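You operate a simulated robot arm through the tools that you are given. There is no shell and no other tool. Be economical: measure what you need, move in short steps, check, and stop when the job is done.

Carry out the task below with a simulated robot arm. There is one attempt and no reset: what you move stays moved.

Task
Put the sample carton on the top of the press table away on the top of the lamp table. Fetch the folded striped green cloth and set it on the shelf of the grey edged table. Put the small strainer labelled "T270" from the top of the press table on the lower shelf of the press table and the small strainer labelled "T257" on the top shelf of the wide rack. Put the purple bottle on the top of the press table. Put the folded pale yellow cloth on the top of the lamp table away on the top of the yellow edged table. Take the folded grey cloth and leave it on the low shelf beside the strainer pot. Take the folded blue cloth and leave it on the upper shelf of the lamp table. Any order will do. Set down upright: sample carton, purple bottle.

It is judged by the outcome, as a careful person would: the job done as asked, and still so three seconds after it is handed in. It fails if anything else is knocked over, pushed out of place, dropped, spilled or broken. Flat cloth is picked up by pressing the open fingertips on it (5 to 10 N) and closing them slowly along it; thin cloth reads only 2 to 8 mm in the jaws.

Robot
A 7-joint arm with a fingered hand on a trunk, on a base that drives. Base frame: it is fixed to the floor where the robot stands at the start and does not move with it; the origin is under the middle of the robot, x ahead of it, y to its left, z up. Units: cm, degrees, N and s.
With the tool pointing down near the work surface it reaches from about 10 to 48 cm from the robot's upright axis, wherever it stands. Its first joint turns from -115.0 to 115.0 degrees. Places, roughly: folded blue cloth (11x7x3 cm) [-70, 550, 80]; folded grey cloth (11x7x3 cm) [-110, 500, 60]; folded pale yellow cloth (11x7x3 cm) [50, 380, 90]; folded striped green cloth (11x6x3 cm) [60, 10, 90]; low shelf beside the strainer pot (66x23 cm) [-20, 704, 30]; lower shelf of the press table [70, 80, 30]; purple bottle [-100, 100, 100]; sample carton [50, 25, 100]; shelf of the grey edged table [310, -140, 30]; top of the lamp table [70, 360, 90]; top of the press table [70, 80, 90]; top of the yellow edged table [-130, 70, 90]; top shelf of the wide rack [-130, 530, 140]; upper shelf of the lamp table (110x26 cm) [50, 374, 128]. Payload 3.1 kg.
The tool frame sits at the grasp point between the pads (the TCP): z along the fingers, y along the line on which they close. The tips reach 2.2 cm beyond it. The gripper opens to 11.2 cm. The gripper's body begins 6 cm behind the TCP. The gripper is a hand of 3 fingers: y runs from the thumb to the fingers, the wrist lies at [0, 0, -21.8] in the tool frame.
Orientation is that of the tool frame in the base frame, as [roll, pitch, yaw] about the fixed x, y, z axes, in that order (R = Rz(yaw) Ry(pitch) Rx(roll)). With the fingers straight down and closing along the base's y, the tool's x points along the base's -x, its y along +y and its z along -z.

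Tools
- The arm moves only by the tool apply_moves. Its argument "deltas" is text: rows parted by semicolons, each of 6 numbers parted by spaces: the shift along the tool's x, y, z in cm, then the turn, a rotation vector about the tool's x, y, z in rad. In form: x y z rx ry rz; .... A call has 1 to 8 rows; each row is the pose to reach, as a shift and turn from the pose commanded when the call began, along the tool's axes at that moment. Each row takes 0.2 s and may step no farther than 5 cm and 8.6 degrees from the row before; otherwise, the whole call is refused. A pose out of reach is approached as far as the arm can. The call stops where the force on the tool passes 40 N (or 10 N more than at its start, if that is more) or the arm is blocked; 0.2 s more then pass. In this call time passes only in rows, and 0.2 s behind the last. It gives the time, the measured TCP pose, the force on the tool (base axes), the opening and the grip force at its end, in the units of the frame above (readings bear some noise), with the torque about the TCP (base axes, N m) and any sound that the robot's microphone picked up.
- Cameras (640 x 400 px; columns grow to the right, rows downward): "scene" is now at [0.9, 15.95, 167.65]; the picture's right is [0.11, -0.99, 0.00], its down [-0.85, -0.09, -0.52] and it looks along [0.52, 0.05, -0.85] (base axes); focal length 296 px, centre (320, 200). "wrist" rides on the gripper at [6.6, 0.3, -8] in the tool frame; the picture's right is [-0.05, 1.00, 0.00], its down [-0.77, -0.04, -0.64] and it looks along [-0.64, -0.03, 0.77] (tool axes); focal length 275 px, centre (320, 200). There is no depth. A picture from a camera that has moved, and an enlarged one, comes with that camera's place and axes in the base frame and with its lens.
- grab_frame(camera): a new picture of that camera. The clock stands still meanwhile.
- lift_body(by): slides the trunk up (or, below 0, down) by that many cm; the arm and the scene camera ride with it, the base frame stays. It gives what a move gives, with no picture.
- steer(legs): drives the robot by 1 to 6 legs, each [ahead, left, turn to the left] in cm, cm and degrees, along the robot's own axes; the way and the turn of a leg run together, so that a leg with both is an arc; at most 150 cm and 180 degrees a leg. The arm and the cameras ride along, it lands a little off, and it stops where it bumps. It gives what a move gives.
- set_fingers(finger1, finger2, thumb_bend): sets how far each is bent, from 0 (flat) to 1 (curled in); at 0.3 the hand is open as for a grip, at 0.7 the pads meet at the TCP. One left out holds its place. A second passes; each finger stops where it meets its share of the squeeze, and holds until it gets a number again. It is the only way to open and close the hand. It gives what a move gives, with no picture; readings hold the bend of each and the force on the fingers (four entries, about 0 where the hand has none), thumb and palm.
- turn_head(pan, tilt): turns the head with the scene camera to pan (to the left, within 155 degrees either way) and tilt (down, from -29 to 69), counted from straight ahead of the robot. It gives what a move gives.
- enlarge(camera, box): a new picture of the part [left, top, right, bottom] of that camera's present view, enlarged. The clock stands still meanwhile.
- close_job(): hands the job in; it is judged then, once.

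Work in short steps. Places have to be worked out from the pictures, the camera data and where the tool is seen: move nearer, look again, correct. Check each grasp and each placing, and mend what went wrong. You have 483 turns and 228 pictures in all, those below and enlarged ones among them. Open the gripper and draw the arm clear of the work before you hand the job in, unless the task says otherwise; then end with one line.

The tools are called after "Emit:" as name(argument=value, ...) on one line, values as JSON. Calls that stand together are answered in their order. apply_moves: Moves the arm, as the interface text tells. Its arguments: {"type":"object","properties":{"deltas":{"type":"string"}},"required":["deltas"]} The other tools are called the same way: lift_body (by) slides the trunk up or down; set_fingers (finger1, finger2, thumb_bend) moves the fingers one by one; steer (legs) drives the base; turn_head (pan, tilt) turns the head that bears the scene camera; grab_frame (camera) takes a picture; enlarge (camera, box) takes an enlarged picture of a part of a camera's view; close_job () hands the job in.

At the start:

```text
time: 0.0
tool_pos: [29.23, 2.24, 119.06]
orientation: [179.9, -0.1, -179.9]
contact_force: [-0.2, 0.6, 0.5]
moment: [0.01, 0.01, 0.0]
opening: 11.16
finger_force: 0.0
shape: jaw
bend: [0.3, 0.3, 0.3]
finger forces: [0.1, 0.0, 0.0, 0.1, 0.0, 0.0]
trunk travel left (down, up): [-82.5, 16.5]
robot x, y, heading: [-0.2, -0.04, -0.0]
head pan, tilt: [6.1, 58.6]
```

scene: 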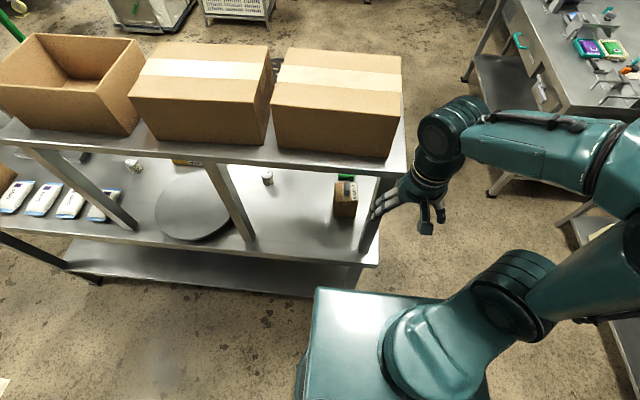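
wrist: 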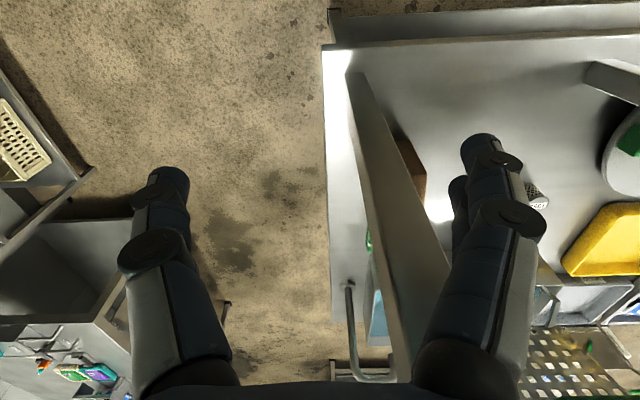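

I start by surveying: the press table with its overshelf is ahead-left. I take a closer look at the table and turn the head to see the surroundings.

Emit:
enlarge(camera="scene", box=[0, 130, 420, 300])

Emit:
turn_head(pan=60, tilt=30)

Emit:
grab_frame(camera="scene")

Emit:
turn_head(pan=120, tilt=30)

Emit:
grab_frame(camera="scene")

Emit:
turn_head(pan=-40, tilt=30)

Emit:
grab_frame(camera="scene")

```text
1.52 times, centred on (210, 215) of scene
camera zoom: at [0.9, 15.95, 167.65], right [0.11, -0.99, 0.0], down [-0.85, -0.09, -0.52], along [0.52, 0.05, -0.85], focal length 450 px, centre (488, 177)
```

zoom: 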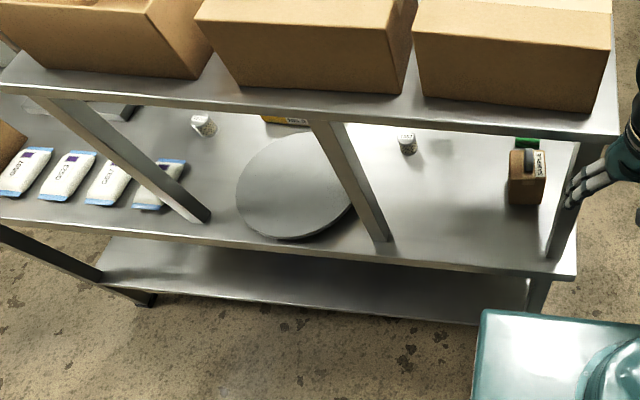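

```text
time: 1.2
tool_pos: [29.2, 2.26, 118.95]
orientation: [-180.0, -0.1, -180.0]
contact_force: [0.3, -0.6, 0.3]
moment: [0.01, -0.01, -0.01]
opening: 11.17
finger_force: 0.1
shape: jaw
bend: [0.3, 0.3, 0.3]
finger forces: [0.0, 0.0, 0.0, 0.0, 0.1, 0.0]
trunk travel left (down, up): [-82.5, 16.5]
robot x, y, heading: [0.21, -0.08, -0.0]
head pan, tilt: [60.0, 30.0]
```

```text
224 pictures are left
camera scene: at [-1.35, 23.06, 171.7], right [0.87, -0.5, 0.0], down [-0.25, -0.43, -0.87], along [0.43, 0.75, -0.5], focal length 296 px, centre (320, 200)
```

scene: 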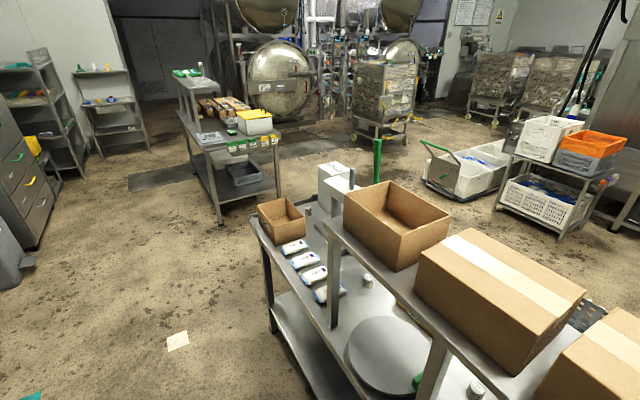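

```text
time: 2.5
tool_pos: [29.23, 2.15, 119.03]
orientation: [180.0, 0.0, -180.0]
contact_force: [0.1, 0.4, 0.4]
moment: [0.0, -0.01, -0.02]
opening: 11.18
finger_force: 0.1
shape: jaw
bend: [0.3, 0.3, 0.3]
finger forces: [0.1, 0.0, 0.1, 0.0, 0.0, 0.0]
trunk travel left (down, up): [-82.5, 16.5]
robot x, y, heading: [-0.04, 0.02, -0.0]
head pan, tilt: [120.0, 30.0]
```

```text
223 pictures are left
camera scene: at [-10.4, 23.07, 171.7], right [0.87, 0.5, 0.0], down [0.25, -0.43, -0.87], along [-0.43, 0.75, -0.5], focal length 296 px, centre (320, 200)
```

scene: 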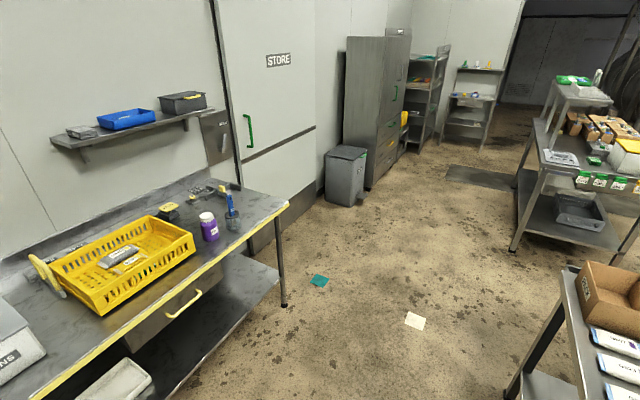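

```text
time: 5.0
tool_pos: [29.2, 2.18, 119.05]
orientation: [-180.0, -0.1, 180.0]
contact_force: [-1.3, 0.7, -0.3]
moment: [-0.02, 0.03, -0.02]
opening: 11.21
finger_force: 0.0
shape: jaw
bend: [0.3, 0.3, 0.3]
finger forces: [0.0, 0.0, 0.0, 0.0, 0.0, 0.0]
trunk travel left (down, up): [-82.5, 16.5]
robot x, y, heading: [-0.01, -0.03, 0.1]
head pan, tilt: [-40.0, 30.0]
```

```text
222 pictures are left
camera scene: at [1.05, 9.42, 171.7], right [-0.64, -0.77, 0.0], down [-0.38, 0.32, -0.87], along [0.66, -0.56, -0.5], focal length 296 px, centre (320, 200)
```

scene: 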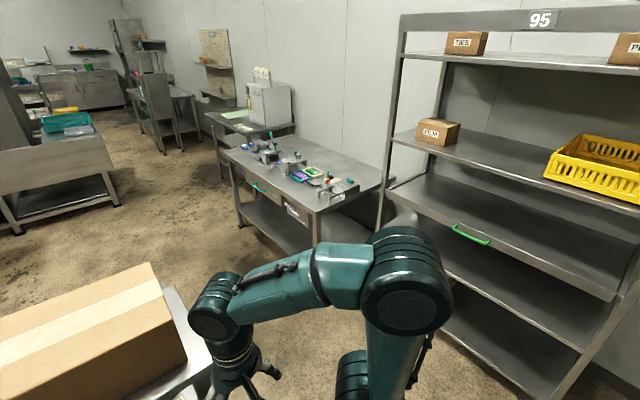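

The layout matches the hints. Now I look closely at the items under the overshelf of the press table to identify the strainers.

Emit:
turn_head(pan=35, tilt=50)

Emit:
grab_frame(camera="scene")

Emit:
turn_head(pan=0, tilt=65)

Emit:
grab_frame(camera="scene")

```text
time: 6.5
tool_pos: [29.22, 2.26, 119.02]
orientation: [-179.9, 0.0, 180.0]
contact_force: [-0.1, 0.7, -0.6]
moment: [-0.01, 0.03, 0.03]
opening: 11.18
finger_force: 0.0
shape: jaw
bend: [0.3, 0.3, 0.3]
finger forces: [0.0, 0.0, 0.1, 0.1, 0.0, 0.0]
trunk travel left (down, up): [-82.5, 16.5]
robot x, y, heading: [0.02, -0.23, 0.3]
head pan, tilt: [35.0, 50.0]
```

```text
221 pictures are left
camera scene: at [0.43, 19.64, 168.75], right [0.57, -0.82, 0.0], down [-0.63, -0.44, -0.64], along [0.53, 0.37, -0.77], focal length 296 px, centre (320, 200)
```

scene: 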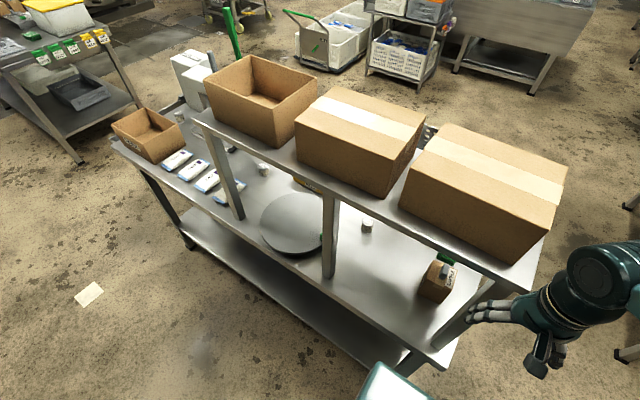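

```text
time: 7.5
tool_pos: [29.12, 2.21, 119.12]
orientation: [179.9, 0.1, 180.0]
contact_force: [0.5, -0.8, 0.2]
moment: [0.05, -0.01, 0.0]
opening: 11.2
finger_force: 0.0
shape: jaw
bend: [0.3, 0.3, 0.3]
finger forces: [0.0, 0.1, 0.0, 0.1, 0.1, 0.0]
trunk travel left (down, up): [-82.5, 16.5]
robot x, y, heading: [-0.07, 0.19, 0.2]
head pan, tilt: [0.0, 65.0]
```

```text
220 pictures are left
camera scene: at [0.19, 15.24, 166.94], right [0.0, -1.0, 0.0], down [-0.91, 0.0, -0.42], along [0.42, 0.0, -0.91], focal length 296 px, centre (320, 200)
```

scene: 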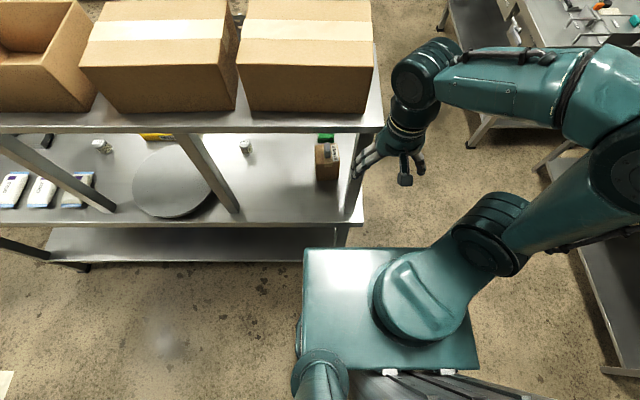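

The table front edge is at x≈29, overshelf starts ≈x 33 at z≈124. I back off 25 cm so that I can turn the tool horizontal and lower the trunk to look under the overshelf.

Emit:
steer(legs=[[-30, 0, 0]])

Emit:
lift_body(by=-40)

Emit:
turn_head(pan=25, tilt=18)

Emit:
grab_frame(camera="scene")

```text
time: 9.5
tool_pos: [-0.36, 2.13, 119.07]
orientation: [-179.9, -0.1, 179.8]
contact_force: [-0.1, 0.4, -1.0]
moment: [0.03, 0.0, 0.0]
opening: 11.19
finger_force: 0.0
shape: jaw
bend: [0.3, 0.3, 0.3]
finger forces: [0.0, 0.0, 0.1, 0.0, 0.0, 0.0]
trunk travel left (down, up): [-82.5, 16.5]
robot x, y, heading: [-29.72, 0.27, -0.1]
head pan, tilt: [0.0, 65.0]
```

```text
time: 13.3
tool_pos: [-0.35, 2.15, 79.02]
orientation: [-180.0, 0.0, 179.6]
contact_force: [1.0, 0.1, -0.4]
moment: [-0.01, -0.02, -0.03]
opening: 11.19
finger_force: 0.1
shape: jaw
bend: [0.3, 0.3, 0.3]
finger forces: [0.0, 0.0, 0.1, 0.0, 0.0, 0.0]
trunk travel left (down, up): [-42.5, 56.5]
robot x, y, heading: [-29.6, 0.26, -0.2]
head pan, tilt: [0.0, 65.0]
```

```text
time: 14.5
tool_pos: [-0.34, 2.24, 79.04]
orientation: [180.0, 0.1, 179.7]
contact_force: [-0.1, -0.4, 0.7]
moment: [-0.02, 0.0, 0.03]
opening: 11.17
finger_force: 0.0
shape: jaw
bend: [0.3, 0.3, 0.3]
finger forces: [0.1, 0.0, 0.0, 0.0, 0.1, 0.1]
trunk travel left (down, up): [-42.5, 56.5]
robot x, y, heading: [-29.66, 0.06, -0.3]
head pan, tilt: [25.0, 18.0]
```

```text
219 pictures are left
camera scene: at [-26.86, 19.23, 133.62], right [0.42, -0.91, 0.0], down [-0.28, -0.13, -0.95], along [0.86, 0.4, -0.31], focal length 296 px, centre (320, 200)
```

scene: 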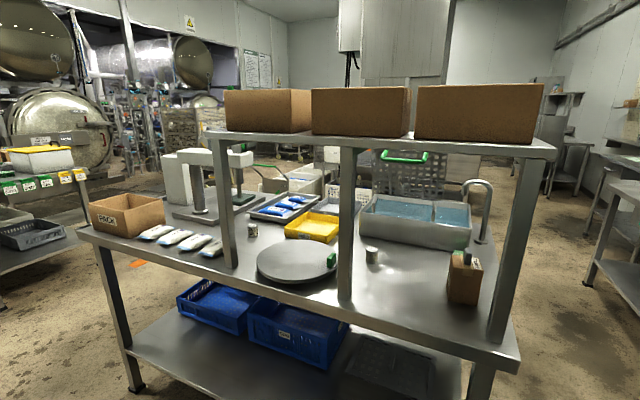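

Now the view under the overshelf is good; I enlarge the right and left portions.

Emit:
enlarge(camera="scene", box=[330, 130, 560, 330])

Emit:
enlarge(camera="scene", box=[80, 150, 350, 320])

```text
2.00 times, centred on (445, 230) of scene
camera zoom: at [-26.86, 19.23, 133.62], right [0.42, -0.91, 0.0], down [-0.28, -0.13, -0.95], along [0.86, 0.4, -0.31], focal length 591 px, centre (70, 140)
```

zoom: 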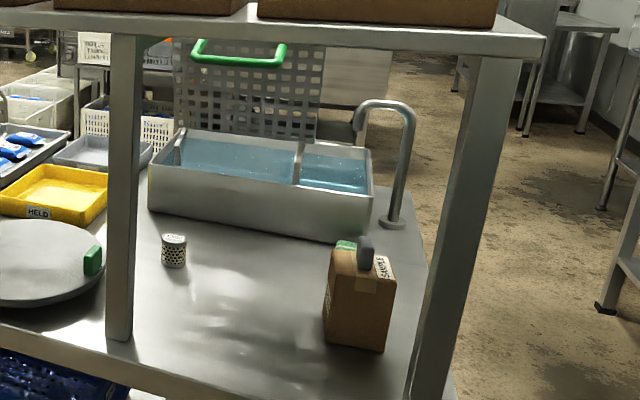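

```text
2.35 times, centred on (215, 235) of scene
camera zoom: at [-26.86, 19.23, 133.62], right [0.42, -0.91, 0.0], down [-0.28, -0.13, -0.95], along [0.86, 0.4, -0.31], focal length 695 px, centre (567, 118)
```

zoom: 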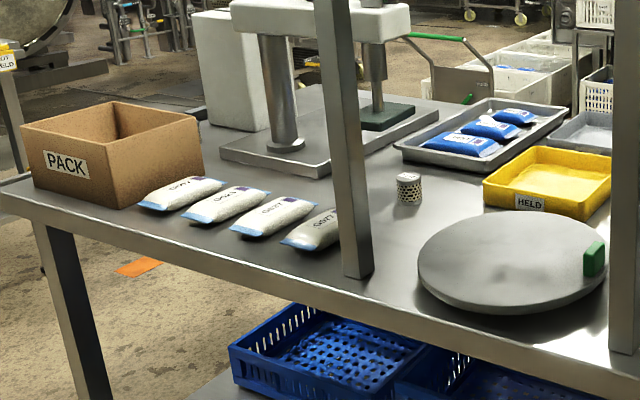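

I zoom tightly on the two strainers and the carton.

Emit:
enlarge(camera="scene", box=[355, 238, 390, 272])

Emit:
enlarge(camera="scene", box=[236, 215, 270, 245])

Emit:
enlarge(camera="scene", box=[430, 230, 510, 320])

```text
11.76 times, centred on (372, 255) of scene
camera zoom: at [-26.86, 19.23, 133.62], right [0.42, -0.91, 0.0], down [-0.28, -0.13, -0.95], along [0.86, 0.4, -0.31], focal length 3476 px, centre (-298, -447)
```

zoom: 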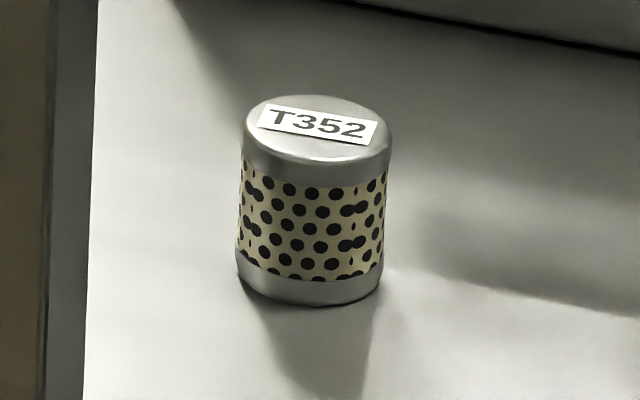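

```text
13.33 times, centred on (253, 230) of scene
camera zoom: at [-26.86, 19.23, 133.62], right [0.42, -0.91, 0.0], down [-0.28, -0.13, -0.95], along [0.86, 0.4, -0.31], focal length 3940 px, centre (1213, -200)
```

zoom: 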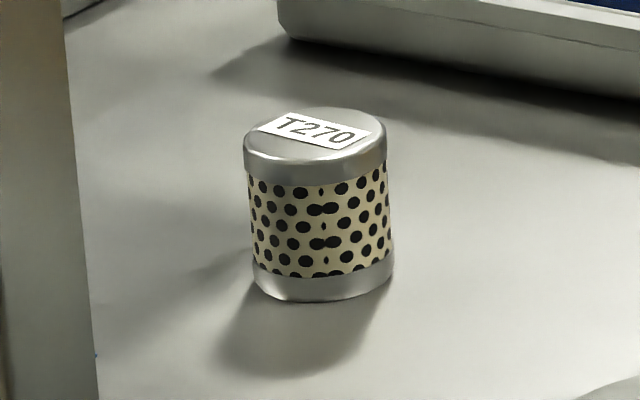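

```text
4.44 times, centred on (470, 275) of scene
camera zoom: at [-26.86, 19.23, 133.62], right [0.42, -0.91, 0.0], down [-0.28, -0.13, -0.95], along [0.86, 0.4, -0.31], focal length 1313 px, centre (-347, -133)
```

zoom: 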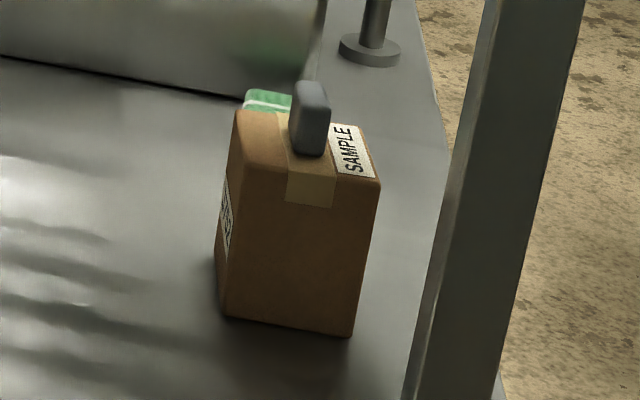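

T352 is a distractor, T270 is the left one (~x 52, y 82). I'll turn the hand 180° about its axis so that the wrist camera ends above the hand when it is tilted forward.

Emit:
apply_moves(deltas="0 0 0 0 0 0.145;0 0 0 0 0 0.29;0 0 0 0 0 0.435;0 0 0 0 0 0.58;0 0 0 0 0 0.725;0 0 0 0 0 0.87;0 0 0 0 0 1.015;0 0 0 0 0 1.16")

Emit:
apply_moves(deltas="0 0 0 0 0 0.145;0 0 0 0 0 0.29;0 0 0 0 0 0.435;0 0 0 0 0 0.58;0 0 0 0 0 0.725;0 0 0 0 0 0.87;0 0 0 0 0 1.015;0 0 0 0 0 1.16")

Emit:
apply_moves(deltas="0 0 0 0 0 0.145;0 0 0 0 0 0.29;0 0 0 0 0 0.435;0 0 0 0 0 0.58;0 0 0 0 0 0.725;0 0 0 0 0 0.8216")

```text
time: 16.3
tool_pos: [-0.35, 2.16, 79.12]
orientation: [180.0, -0.1, 113.2]
contact_force: [-0.1, 0.4, -0.3]
moment: [0.03, -0.01, 0.07]
opening: 11.19
finger_force: 0.0
shape: jaw
bend: [0.3, 0.3, 0.3]
finger forces: [0.0, 0.1, 0.0, 0.0, 0.0, 0.0]
trunk travel left (down, up): [-42.5, 56.5]
robot x, y, heading: [-29.48, -0.41, -0.4]
head pan, tilt: [25.0, 18.0]
```

```text
time: 18.1
tool_pos: [-0.38, 2.14, 79.02]
orientation: [180.0, 0.0, 46.7]
contact_force: [0.1, 0.8, 0.4]
moment: [0.02, 0.02, 0.01]
opening: 11.18
finger_force: 0.1
shape: jaw
bend: [0.3, 0.3, 0.3]
finger forces: [0.0, 0.1, 0.0, 0.1, 0.0, 0.0]
trunk travel left (down, up): [-42.5, 56.5]
robot x, y, heading: [-29.21, 0.09, -0.4]
head pan, tilt: [25.0, 18.0]
```

```text
time: 19.5
tool_pos: [-0.18, 2.27, 79.05]
orientation: [180.0, -0.1, -0.4]
contact_force: [-0.6, 1.1, -0.3]
moment: [-0.04, -0.05, -0.01]
opening: 11.19
finger_force: 0.0
shape: jaw
bend: [0.3, 0.3, 0.3]
finger forces: [0.0, 0.0, 0.1, 0.0, 0.0, 0.0]
trunk travel left (down, up): [-42.5, 56.5]
robot x, y, heading: [-29.55, 0.14, -0.3]
head pan, tilt: [25.0, 18.0]
```

The turn worked. Now tilt the hand 50° forward, and drive left to face T270, raising the trunk so the hand is above the table.

Emit:
apply_moves(deltas="0 0 0 0 0.145 0;0 0 0 0 0.29 0;0 0 0 0 0.435 0;0 0 0 0 0.58 0;0 0 0 0 0.725 0;0 0 0 0 0.8727 0")

Emit:
steer(legs=[[0, 80, 0]])

Emit:
lift_body(by=24)

Emit:
turn_head(pan=-10, tilt=40)

Emit:
grab_frame(camera="scene")

Emit:
grab_frame(camera="wrist")

```text
time: 20.9
tool_pos: [4.01, -3.27, 83.58]
orientation: [-179.8, -46.2, 0.0]
contact_force: [-1.2, -0.4, -0.3]
moment: [0.01, -0.01, 0.0]
opening: 11.18
finger_force: 0.0
shape: jaw
bend: [0.3, 0.3, 0.3]
finger forces: [0.1, 0.1, 0.0, 0.0, 0.0, 0.1]
out of reach, approached as far as the arm can: row 4, 5, 6
trunk travel left (down, up): [-42.5, 56.5]
robot x, y, heading: [-29.37, 0.01, -0.3]
head pan, tilt: [25.0, 18.0]
```

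```text
time: 25.2
tool_pos: [4.03, 78.05, 83.58]
orientation: [-179.9, -46.2, 0.2]
contact_force: [-0.5, -0.1, -0.5]
moment: [-0.02, -0.01, 0.02]
opening: 11.19
finger_force: 0.1
shape: jaw
bend: [0.3, 0.3, 0.3]
finger forces: [0.0, 0.1, 0.1, 0.0, 0.0, 0.1]
trunk travel left (down, up): [-42.5, 56.5]
robot x, y, heading: [-29.36, 81.12, 0.1]
head pan, tilt: [25.0, 18.0]
```

```text
time: 27.7
tool_pos: [4.17, 78.23, 107.56]
orientation: [-179.8, -46.2, 0.3]
contact_force: [-0.6, 0.4, 0.6]
moment: [0.01, 0.01, 0.01]
opening: 11.18
finger_force: 0.1
shape: jaw
bend: [0.3, 0.3, 0.3]
finger forces: [0.0, 0.0, 0.1, 0.1, 0.0, 0.0]
trunk travel left (down, up): [-66.5, 32.5]
robot x, y, heading: [-29.82, 81.17, 0.4]
head pan, tilt: [25.0, 18.0]
```

```text
time: 28.7
tool_pos: [4.09, 78.07, 107.6]
orientation: [-179.9, -46.1, 0.2]
contact_force: [-0.3, 0.0, 0.8]
moment: [0.02, 0.01, -0.03]
opening: 11.18
finger_force: 0.1
shape: jaw
bend: [0.3, 0.3, 0.3]
finger forces: [0.0, 0.0, 0.0, 0.1, 0.0, 0.0]
trunk travel left (down, up): [-66.5, 32.5]
robot x, y, heading: [-29.68, 80.92, 0.0]
head pan, tilt: [-10.0, 40.0]
```

```text
213 pictures are left
camera scene: at [-26.92, 95.01, 154.17], right [-0.17, -0.99, 0.0], down [-0.63, 0.11, -0.77], along [0.76, -0.13, -0.64], focal length 296 px, centre (320, 200)
```

scene: 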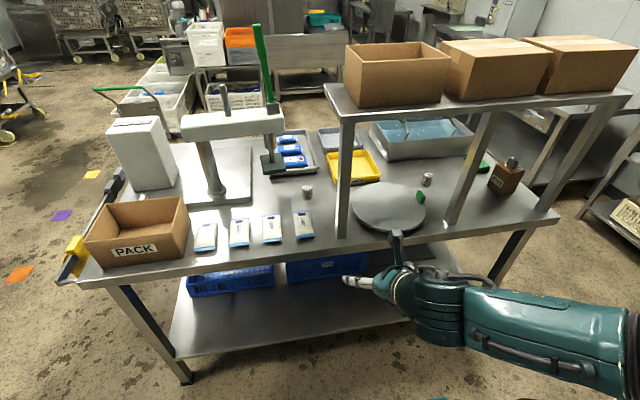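

```text
212 pictures are left
camera wrist: at [2.85, 77.77, 118.07], right [-0.03, -1.0, -0.04], down [-0.99, 0.03, -0.12], along [0.12, 0.03, -0.99], focal length 275 px, centre (320, 200)
```

wrist: 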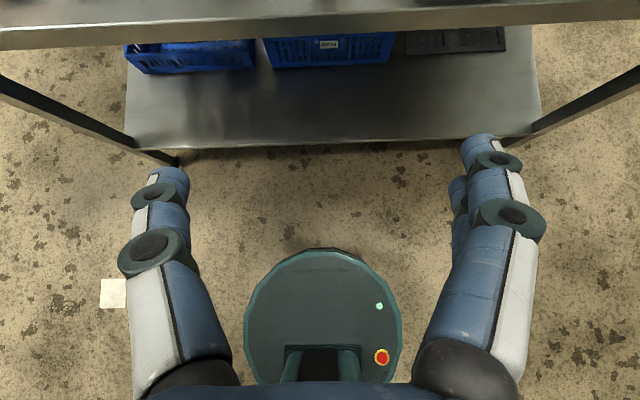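

The base is round (radius ≈28) and low. T270 is at ≈(51.5, 85.5), just past the overshelf's left end (y≈80, post at y≈77). I strafe left 8 then go ahead.

Emit:
steer(legs=[[0, 9, 0], [26, 0, 0]])

Emit:
grab_frame(camera="wrist")

Emit:
grab_frame(camera="scene")

```text
time: 31.2
tool_pos: [29.28, 87.2, 107.5]
orientation: [-180.0, -46.1, 0.4]
contact_force: [-0.6, 0.0, 0.9]
moment: [-0.03, 0.01, 0.01]
opening: 11.17
finger_force: 0.1
shape: jaw
bend: [0.3, 0.3, 0.3]
finger forces: [0.0, 0.1, 0.0, 0.0, 0.1, 0.0]
trunk travel left (down, up): [-66.5, 32.5]
robot x, y, heading: [-4.77, 89.96, 0.1]
head pan, tilt: [-10.0, 40.0]
```

```text
211 pictures are left
camera wrist: at [28.01, 86.77, 118.05], right [-0.02, -1.0, -0.04], down [-0.99, 0.03, -0.11], along [0.12, 0.03, -0.99], focal length 275 px, centre (320, 200)
```

wrist: 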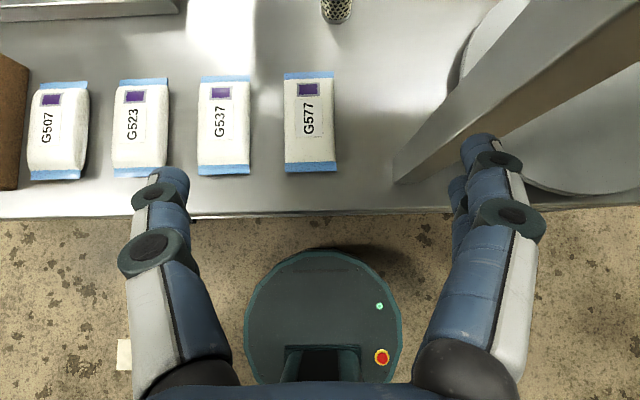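

```text
210 pictures are left
camera scene: at [-1.81, 103.88, 154.16], right [-0.17, -0.99, 0.0], down [-0.63, 0.11, -0.77], along [0.75, -0.13, -0.64], focal length 296 px, centre (320, 200)
```

scene: 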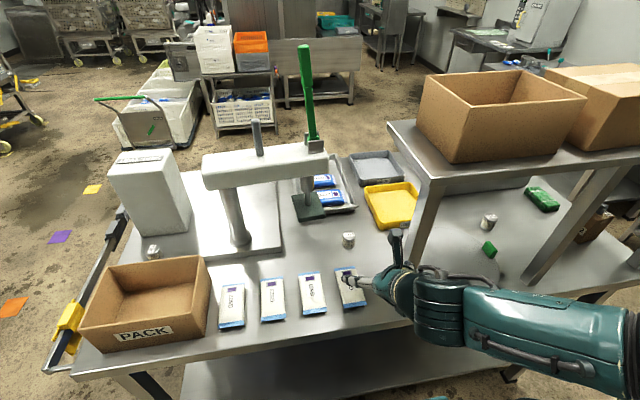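

T270 is at ≈(52, 85). The forearm would graze the post at (33–36, ≤78), so I'll stand further left and approach with the hand yawed 30° to the right. Back off, strafe left, then yaw and shift the hand.

Emit:
steer(legs=[[-12, 0, 0], [0, 16, 0]])

Emit:
apply_moves(deltas="0 3.5 0 -0.0942 0 0.0908;0 7 0 -0.1885 0 0.1815;0 10.5 0 -0.2827 0 0.2723;0 14 0 -0.377 0 0.363")

Emit:
steer(legs=[[12, 0, 0]])

Emit:
grab_frame(camera="wrist")

Emit:
grab_frame(camera="scene")

```text
time: 33.5
tool_pos: [17.16, 102.71, 107.66]
orientation: [-179.9, -46.1, 0.5]
contact_force: [-1.3, 0.9, 0.0]
moment: [-0.03, -0.02, -0.01]
opening: 11.17
finger_force: 0.1
shape: jaw
bend: [0.3, 0.3, 0.3]
finger forces: [0.0, 0.1, 0.1, 0.0, 0.1, 0.0]
trunk travel left (down, up): [-66.5, 32.5]
robot x, y, heading: [-16.52, 105.7, 0.3]
head pan, tilt: [-10.0, 40.0]
```

```text
time: 34.5
tool_pos: [17.35, 88.39, 108.09]
orientation: [-179.7, -45.8, -29.9]
contact_force: [-1.0, 0.1, -1.1]
moment: [0.02, 0.03, 0.01]
opening: 11.18
finger_force: 0.1
shape: jaw
bend: [0.3, 0.3, 0.3]
finger forces: [0.1, 0.0, 0.1, 0.1, 0.1, 0.1]
out of reach, approached as far as the arm can: row 4
trunk travel left (down, up): [-66.5, 32.5]
robot x, y, heading: [-16.82, 105.33, 0.3]
head pan, tilt: [-10.0, 40.0]
```

```text
time: 35.7
tool_pos: [29.32, 88.76, 108.07]
orientation: [180.0, -45.8, -29.2]
contact_force: [-0.5, 0.6, -0.1]
moment: [-0.03, 0.05, -0.01]
opening: 11.18
finger_force: 0.1
shape: jaw
bend: [0.3, 0.3, 0.3]
finger forces: [0.1, 0.0, 0.0, 0.0, 0.0, 0.0]
trunk travel left (down, up): [-66.5, 32.5]
robot x, y, heading: [-4.34, 105.69, 0.6]
head pan, tilt: [-10.0, 40.0]
```

```text
209 pictures are left
camera wrist: at [28.2, 89.05, 118.46], right [-0.51, -0.86, -0.04], down [-0.85, 0.52, -0.11], along [0.11, -0.03, -0.99], focal length 275 px, centre (320, 200)
```

wrist: 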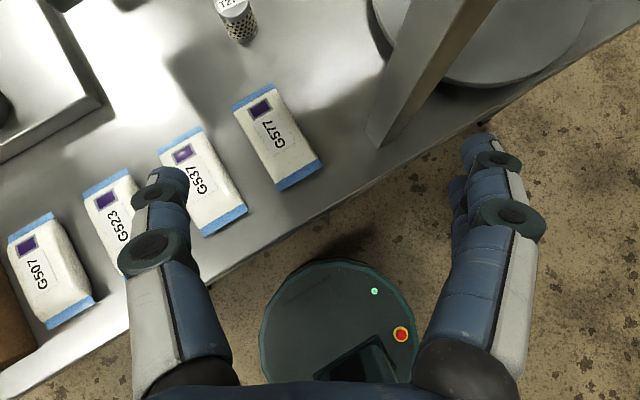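

```text
208 pictures are left
camera scene: at [-1.9, 119.46, 154.16], right [-0.17, -0.99, 0.0], down [-0.63, 0.11, -0.77], along [0.75, -0.13, -0.64], focal length 296 px, centre (320, 200)
```

scene: 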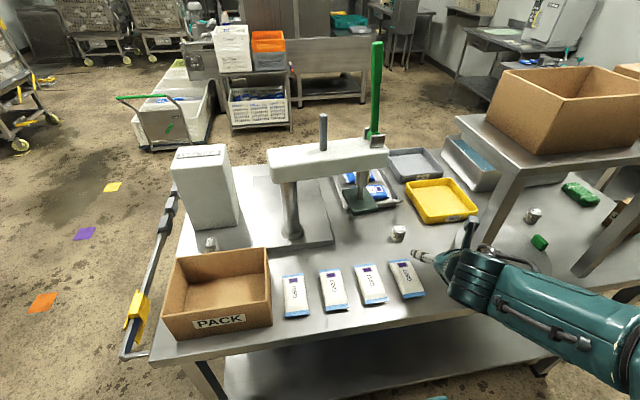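

T270 centre ≈(52, 85.8). I move to a pre-grasp 10 cm back along the tool axis.

Emit:
apply_moves(deltas="0.95 -2.11 3.98 0 0 0;1.89 -4.22 7.97 0 0 0;2.83 -6.33 11.95 0 0 0;3.78 -8.44 15.94 0 0 0")

Emit:
grab_frame(camera="wrist")

Emit:
grab_frame(camera="scene")

```text
time: 36.7
tool_pos: [46.84, 89.07, 100.41]
orientation: [-179.9, -45.5, -29.1]
contact_force: [-0.2, 0.0, 0.0]
moment: [0.0, 0.03, 0.0]
opening: 11.19
finger_force: 0.1
shape: jaw
bend: [0.3, 0.3, 0.3]
finger forces: [0.0, 0.0, 0.0, 0.0, 0.0, 0.0]
out of reach, approached as far as the arm can: row 1, 2, 3, 4
trunk travel left (down, up): [-66.5, 32.5]
robot x, y, heading: [-4.3, 105.92, 0.4]
head pan, tilt: [-10.0, 40.0]
```

```text
207 pictures are left
camera wrist: at [45.66, 89.29, 110.85], right [-0.51, -0.86, -0.03], down [-0.85, 0.51, -0.1], along [0.11, -0.02, -0.99], focal length 275 px, centre (320, 200)
```

wrist: 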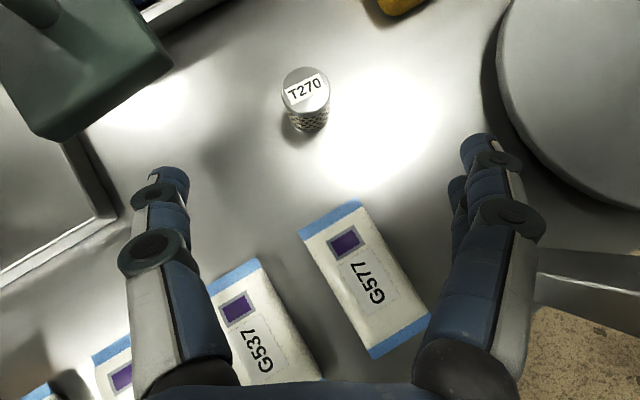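

```text
206 pictures are left
camera scene: at [-1.9, 119.47, 154.16], right [-0.17, -0.99, 0.0], down [-0.63, 0.11, -0.77], along [0.75, -0.13, -0.64], focal length 296 px, centre (320, 200)
```

scene: 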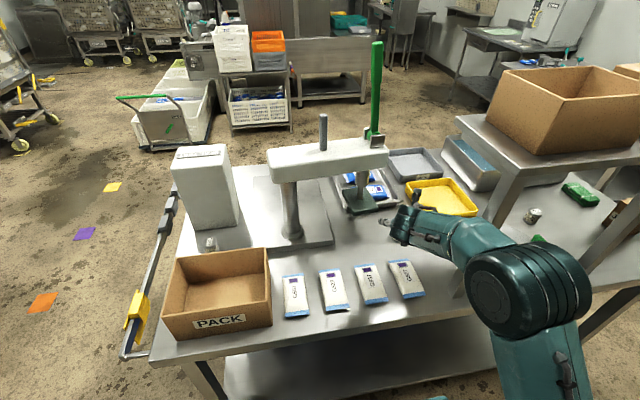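

T270 centre now ≈(54, 86.3). I advance partway along the tool axis with a small lateral correction.

Emit:
apply_moves(deltas="-0.1 -0.5 3 0 0 0;-0.2 -1 6 0 0 0")

Emit:
grab_frame(camera="wrist")

```text
time: 37.3
tool_pos: [50.51, 87.93, 96.29]
orientation: [-179.7, -45.8, -29.3]
contact_force: [0.1, 0.3, 1.0]
moment: [-0.02, 0.01, 0.02]
opening: 11.19
finger_force: 0.0
shape: jaw
bend: [0.3, 0.3, 0.3]
finger forces: [0.0, 0.0, 0.1, 0.0, 0.0, 0.0]
trunk travel left (down, up): [-66.5, 32.5]
robot x, y, heading: [-4.52, 105.82, 0.5]
head pan, tilt: [-10.0, 40.0]
```

```text
205 pictures are left
camera wrist: at [49.46, 88.15, 106.58], right [-0.51, -0.86, -0.04], down [-0.85, 0.52, -0.11], along [0.11, -0.03, -0.99], focal length 275 px, centre (320, 200)
```

wrist: 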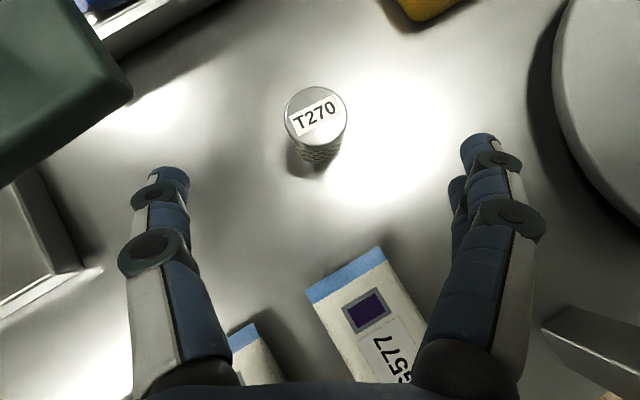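

T270 is centred between the fingers. I advance 5.3 cm more to the grasp and close.

Emit:
apply_moves(deltas="-0.1 0 2.7 0 0 0;-0.2 0 5.3 0 0 0")

Emit:
set_fingers(finger1=0.7, finger2=0.7, thumb_bend=0.7)

Emit:
grab_frame(camera="wrist")

```text
time: 37.9
tool_pos: [54.05, 85.94, 92.62]
orientation: [-179.9, -45.8, -29.2]
contact_force: [-0.1, 0.0, 0.5]
moment: [0.0, 0.0, -0.04]
opening: 11.18
finger_force: 0.1
shape: jaw
bend: [0.3, 0.3, 0.3]
finger forces: [0.1, 0.1, 0.0, 0.0, 0.1, 0.0]
trunk travel left (down, up): [-66.5, 32.5]
robot x, y, heading: [-4.31, 105.82, 0.4]
head pan, tilt: [-10.0, 40.0]
```

```text
time: 38.9
tool_pos: [53.78, 86.14, 92.69]
orientation: [-179.8, -45.8, -29.3]
contact_force: [-0.1, -0.2, 0.9]
moment: [0.03, -0.02, 0.02]
opening: 0.29
finger_force: 0.1
shape: fingers
bend: [0.7, 0.7, 0.7]
finger forces: [0.2, 0.1, 0.0, 0.1, 0.0, 0.0]
trunk travel left (down, up): [-66.5, 32.5]
robot x, y, heading: [-4.39, 105.52, 0.6]
head pan, tilt: [-10.0, 40.0]
```

```text
204 pictures are left
camera wrist: at [52.74, 86.34, 103.11], right [-0.51, -0.86, -0.04], down [-0.85, 0.52, -0.11], along [0.11, -0.03, -0.99], focal length 275 px, centre (320, 200)
```

wrist: 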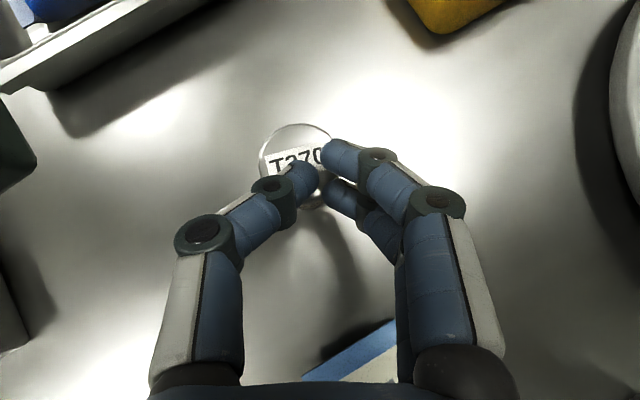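

The fingers closed above it: the tabletop is lower than assumed (≈86–87). I reopen and re-look from here.

Emit:
set_fingers(finger1=0.3, finger2=0.3, thumb_bend=0.3)

Emit:
apply_moves(deltas="-0.5 -0.5 2.3 0 0 0")

Emit:
grab_frame(camera="wrist")

Emit:
enlarge(camera="scene", box=[360, 190, 480, 280])

```text
time: 39.9
tool_pos: [53.95, 86.04, 92.62]
orientation: [-179.8, -45.7, -29.3]
contact_force: [0.1, 0.0, 0.2]
moment: [0.0, -0.02, 0.03]
opening: 11.12
finger_force: 0.1
shape: fingers
bend: [0.3, 0.3, 0.3]
finger forces: [0.1, 0.0, 0.0, 0.0, 0.0, 0.0]
trunk travel left (down, up): [-66.5, 32.5]
robot x, y, heading: [-4.49, 105.42, 0.3]
head pan, tilt: [-10.0, 40.0]
```

```text
time: 40.3
tool_pos: [55.38, 85.88, 90.73]
orientation: [180.0, -45.8, -29.2]
contact_force: [0.8, -0.2, -0.3]
moment: [0.03, -0.03, 0.01]
opening: 11.11
finger_force: 0.0
shape: fingers
bend: [0.3, 0.3, 0.3]
finger forces: [0.0, 0.0, 0.0, 0.0, 0.0, 0.1]
trunk travel left (down, up): [-66.5, 32.5]
robot x, y, heading: [-4.49, 105.65, 0.4]
head pan, tilt: [-10.0, 40.0]
```

```text
203 pictures are left
camera wrist: at [54.23, 86.17, 101.14], right [-0.51, -0.86, -0.03], down [-0.85, 0.51, -0.11], along [0.11, -0.03, -0.99], focal length 275 px, centre (320, 200)
```

wrist: 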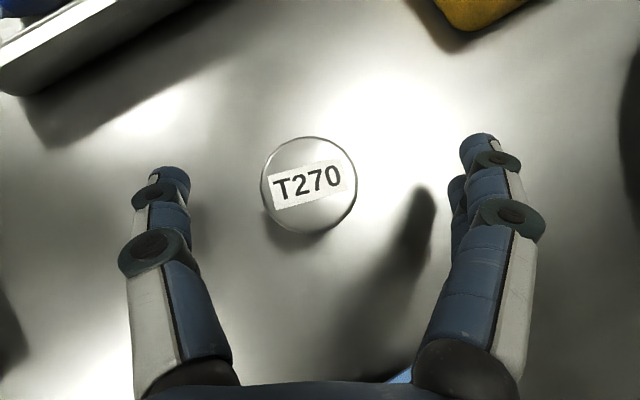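

```text
4.44 times, centred on (420, 235) of scene
camera zoom: at [-1.89, 119.42, 154.17], right [-0.17, -0.99, 0.0], down [-0.63, 0.11, -0.77], along [0.75, -0.13, -0.64], focal length 1313 px, centre (-124, 44)
```

zoom: 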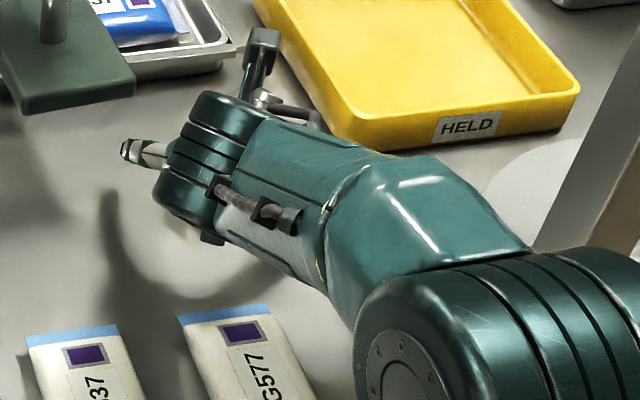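

Scaling of the label cap gives its top at z≈91.4 and centre (56, 85.9). A last 1.5 cm to the grasp, then close.

Emit:
apply_moves(deltas="-0.5 -0.3 1.4 0 0 0")

Emit:
set_fingers(finger1=0.7, finger2=0.7, thumb_bend=0.7)

Emit:
grab_frame(camera="wrist")

```text
time: 40.7
tool_pos: [56.12, 85.8, 89.32]
orientation: [-179.9, -45.8, -29.3]
contact_force: [-0.8, -0.3, 0.0]
moment: [0.0, -0.01, -0.01]
opening: 11.11
finger_force: 0.0
shape: fingers
bend: [0.3, 0.3, 0.3]
finger forces: [0.0, 0.0, 0.0, 0.0, 0.0, 0.0]
trunk travel left (down, up): [-66.5, 32.5]
robot x, y, heading: [-4.69, 105.86, 0.4]
head pan, tilt: [-10.0, 40.0]
```

```text
time: 41.7
tool_pos: [56.04, 85.87, 89.45]
orientation: [-179.8, -45.8, -29.3]
contact_force: [0.3, -0.3, 0.0]
moment: [-0.03, 0.02, -0.01]
opening: 1.97
finger_force: 9.3
shape: fingers
bend: [0.65, 0.6, 0.65]
finger forces: [3.3, 6.2, 0.1, 0.1, 9.3, 0.1]
trunk travel left (down, up): [-66.5, 32.5]
robot x, y, heading: [-4.52, 105.46, 0.3]
head pan, tilt: [-10.0, 40.0]
```

```text
201 pictures are left
camera wrist: at [54.82, 86.13, 99.78], right [-0.51, -0.86, -0.04], down [-0.85, 0.52, -0.11], along [0.11, -0.03, -0.99], focal length 275 px, centre (320, 200)
```

wrist: 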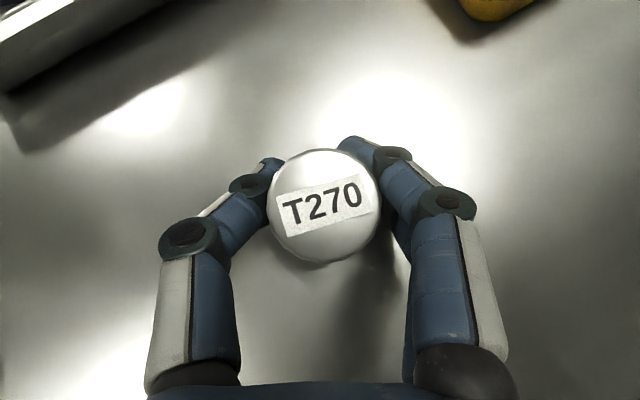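

T270 is held (grip 9 N). I lift it straight up and retract over the front edge.

Emit:
apply_moves(deltas="3.5 0 -3.4 0 0 0;1.77 1.73 -7.5 0 0 0;0.04 3.46 -11.6 0 0 0;-1.7 5.2 -15.7 0 0 0;-3.4 6.9 -19.7 0 0 0;-5.2 8.7 -23.8 0 0 0;-6.9 10.4 -27.9 0 0 0")

Emit:
steer(legs=[[-14, 0, 0]])

Emit:
turn_head(pan=-10, tilt=50)

Emit:
grab_frame(camera="scene")

```text
time: 43.3
tool_pos: [29.53, 87.45, 106.97]
orientation: [-179.7, -45.4, -29.1]
contact_force: [-0.4, 1.0, 0.1]
moment: [0.03, -0.02, 0.0]
opening: 1.16
finger_force: 6.8
shape: fingers
bend: [0.69, 0.61, 0.67]
finger forces: [0.8, 5.5, 0.0, 0.0, 6.3, 0.0]
out of reach, approached as far as the arm can: row 3, 4, 5, 6, 7
trunk travel left (down, up): [-66.5, 32.5]
robot x, y, heading: [-4.09, 105.75, 0.2]
head pan, tilt: [-10.0, 40.0]
```

```text
time: 44.6
tool_pos: [15.57, 87.31, 106.93]
orientation: [-179.8, -45.3, -29.1]
contact_force: [0.0, 0.0, -0.2]
moment: [0.03, -0.02, 0.02]
opening: 1.16
finger_force: 6.7
shape: fingers
bend: [0.69, 0.61, 0.67]
finger forces: [0.7, 5.5, 0.0, 0.0, 6.2, 0.1]
trunk travel left (down, up): [-66.5, 32.5]
robot x, y, heading: [-18.44, 105.45, 0.3]
head pan, tilt: [-10.0, 40.0]
```

```text
time: 45.4
tool_pos: [15.71, 87.22, 106.95]
orientation: [-179.8, -45.3, -29.1]
contact_force: [0.0, 0.6, -0.3]
moment: [0.03, -0.02, -0.04]
opening: 1.18
finger_force: 5.8
shape: fingers
bend: [0.69, 0.61, 0.67]
finger forces: [0.8, 5.5, 0.1, 0.0, 6.3, 0.0]
trunk travel left (down, up): [-66.5, 32.5]
robot x, y, heading: [-18.12, 105.43, 0.2]
head pan, tilt: [-10.0, 50.0]
```

```text
200 pictures are left
camera scene: at [-16.76, 119.49, 152.75], right [-0.17, -0.99, 0.0], down [-0.76, 0.13, -0.64], along [0.63, -0.11, -0.77], focal length 296 px, centre (320, 200)
```

scene: 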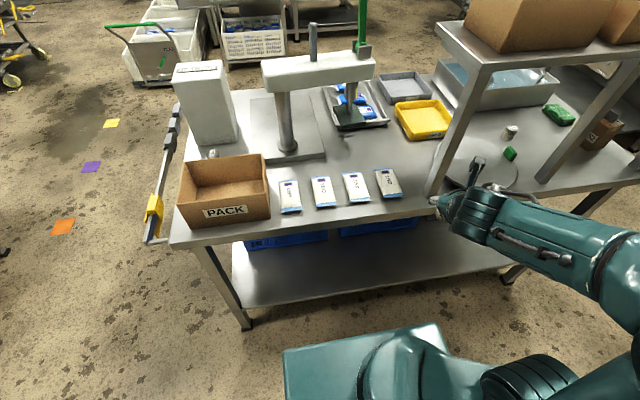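

Opening dropped slightly; I check the grip with the wrist camera.

Emit:
grab_frame(camera="wrist")

```text
199 pictures are left
camera wrist: at [14.62, 87.48, 117.29], right [-0.51, -0.86, -0.04], down [-0.85, 0.51, -0.1], along [0.1, -0.02, -0.99], focal length 275 px, centre (320, 200)
```

wrist: 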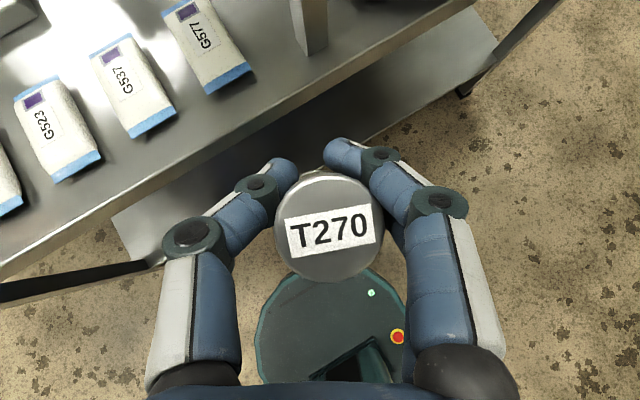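

T270 is held firmly. I lower the trunk 58 cm and look at the lower shelf from there.

Emit:
lift_body(by=-58)

Emit:
grab_frame(camera="wrist")

Emit:
turn_head(pan=-10, tilt=30)

Emit:
grab_frame(camera="scene")

```text
refused: -58 is not a number from -40 to 40
```

```text
198 pictures are left
camera wrist: at [14.62, 87.48, 117.29], right [-0.51, -0.86, -0.04], down [-0.85, 0.51, -0.1], along [0.1, -0.02, -0.99], focal length 275 px, centre (320, 200)
```

wrist: 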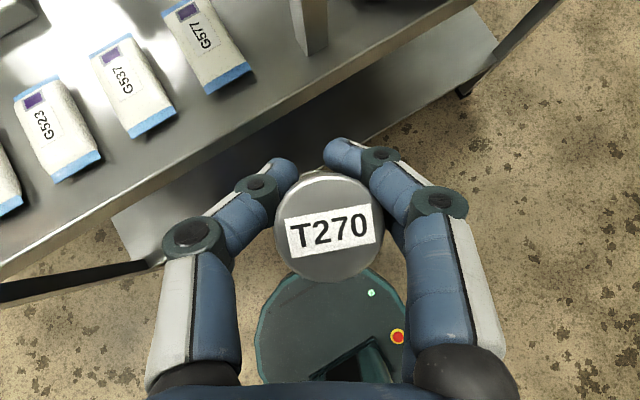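

```text
time: 46.2
tool_pos: [15.7, 87.33, 107.0]
orientation: [-179.7, -45.4, -29.2]
contact_force: [-0.2, -0.6, -0.6]
moment: [-0.02, 0.01, -0.03]
opening: 1.17
finger_force: 6.5
shape: fingers
bend: [0.69, 0.61, 0.67]
finger forces: [0.8, 5.6, 0.0, 0.0, 6.3, 0.0]
trunk travel left (down, up): [-66.5, 32.5]
robot x, y, heading: [-18.32, 105.85, 0.5]
head pan, tilt: [-10.0, 30.0]
```

```text
197 pictures are left
camera scene: at [-15.47, 119.27, 155.69], right [-0.17, -0.99, 0.0], down [-0.49, 0.08, -0.87], along [0.85, -0.15, -0.5], focal length 296 px, centre (320, 200)
```

scene: 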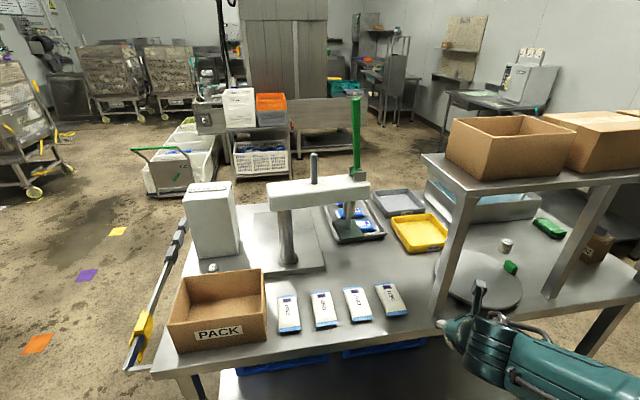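

Lift steps are limited to 40 cm, so I do it in two, then look.

Emit:
lift_body(by=-38)

Emit:
lift_body(by=-20)

Emit:
grab_frame(camera="wrist")

Emit:
grab_frame(camera="scene")

```text
time: 49.9
tool_pos: [15.8, 87.34, 68.88]
orientation: [-179.8, -45.2, -29.1]
contact_force: [0.1, 0.0, -0.3]
moment: [-0.01, 0.02, 0.0]
opening: 1.15
finger_force: 6.1
shape: fingers
bend: [0.69, 0.61, 0.67]
finger forces: [0.6, 5.5, 0.0, 0.0, 6.2, 0.0]
trunk travel left (down, up): [-28.5, 70.5]
robot x, y, heading: [-18.51, 105.79, 0.5]
head pan, tilt: [-10.0, 30.0]
```

```text
time: 52.0
tool_pos: [15.77, 87.35, 48.88]
orientation: [-179.9, -45.1, -29.0]
contact_force: [-0.4, 0.6, -1.1]
moment: [-0.03, -0.02, 0.0]
opening: 1.11
finger_force: 5.9
shape: fingers
bend: [0.69, 0.61, 0.67]
finger forces: [0.5, 5.3, 0.1, 0.0, 6.1, 0.1]
trunk travel left (down, up): [-8.5, 90.5]
robot x, y, heading: [-18.0, 105.47, 0.3]
head pan, tilt: [-10.0, 30.0]
```

```text
196 pictures are left
camera wrist: at [14.7, 87.48, 59.19], right [-0.51, -0.86, -0.03], down [-0.85, 0.51, -0.1], along [0.1, -0.02, -0.99], focal length 275 px, centre (320, 200)
```

wrist: 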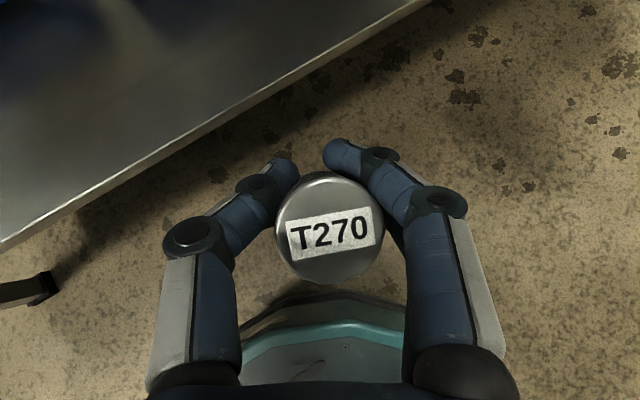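

```text
195 pictures are left
camera scene: at [-15.28, 119.29, 97.63], right [-0.17, -0.99, 0.0], down [-0.49, 0.08, -0.86], along [0.85, -0.15, -0.5], focal length 296 px, centre (320, 200)
```

scene: 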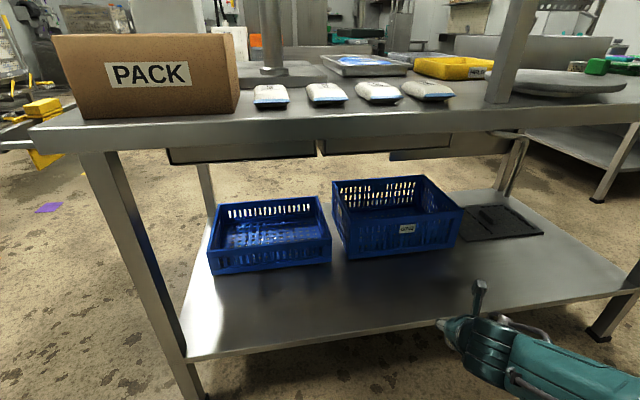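

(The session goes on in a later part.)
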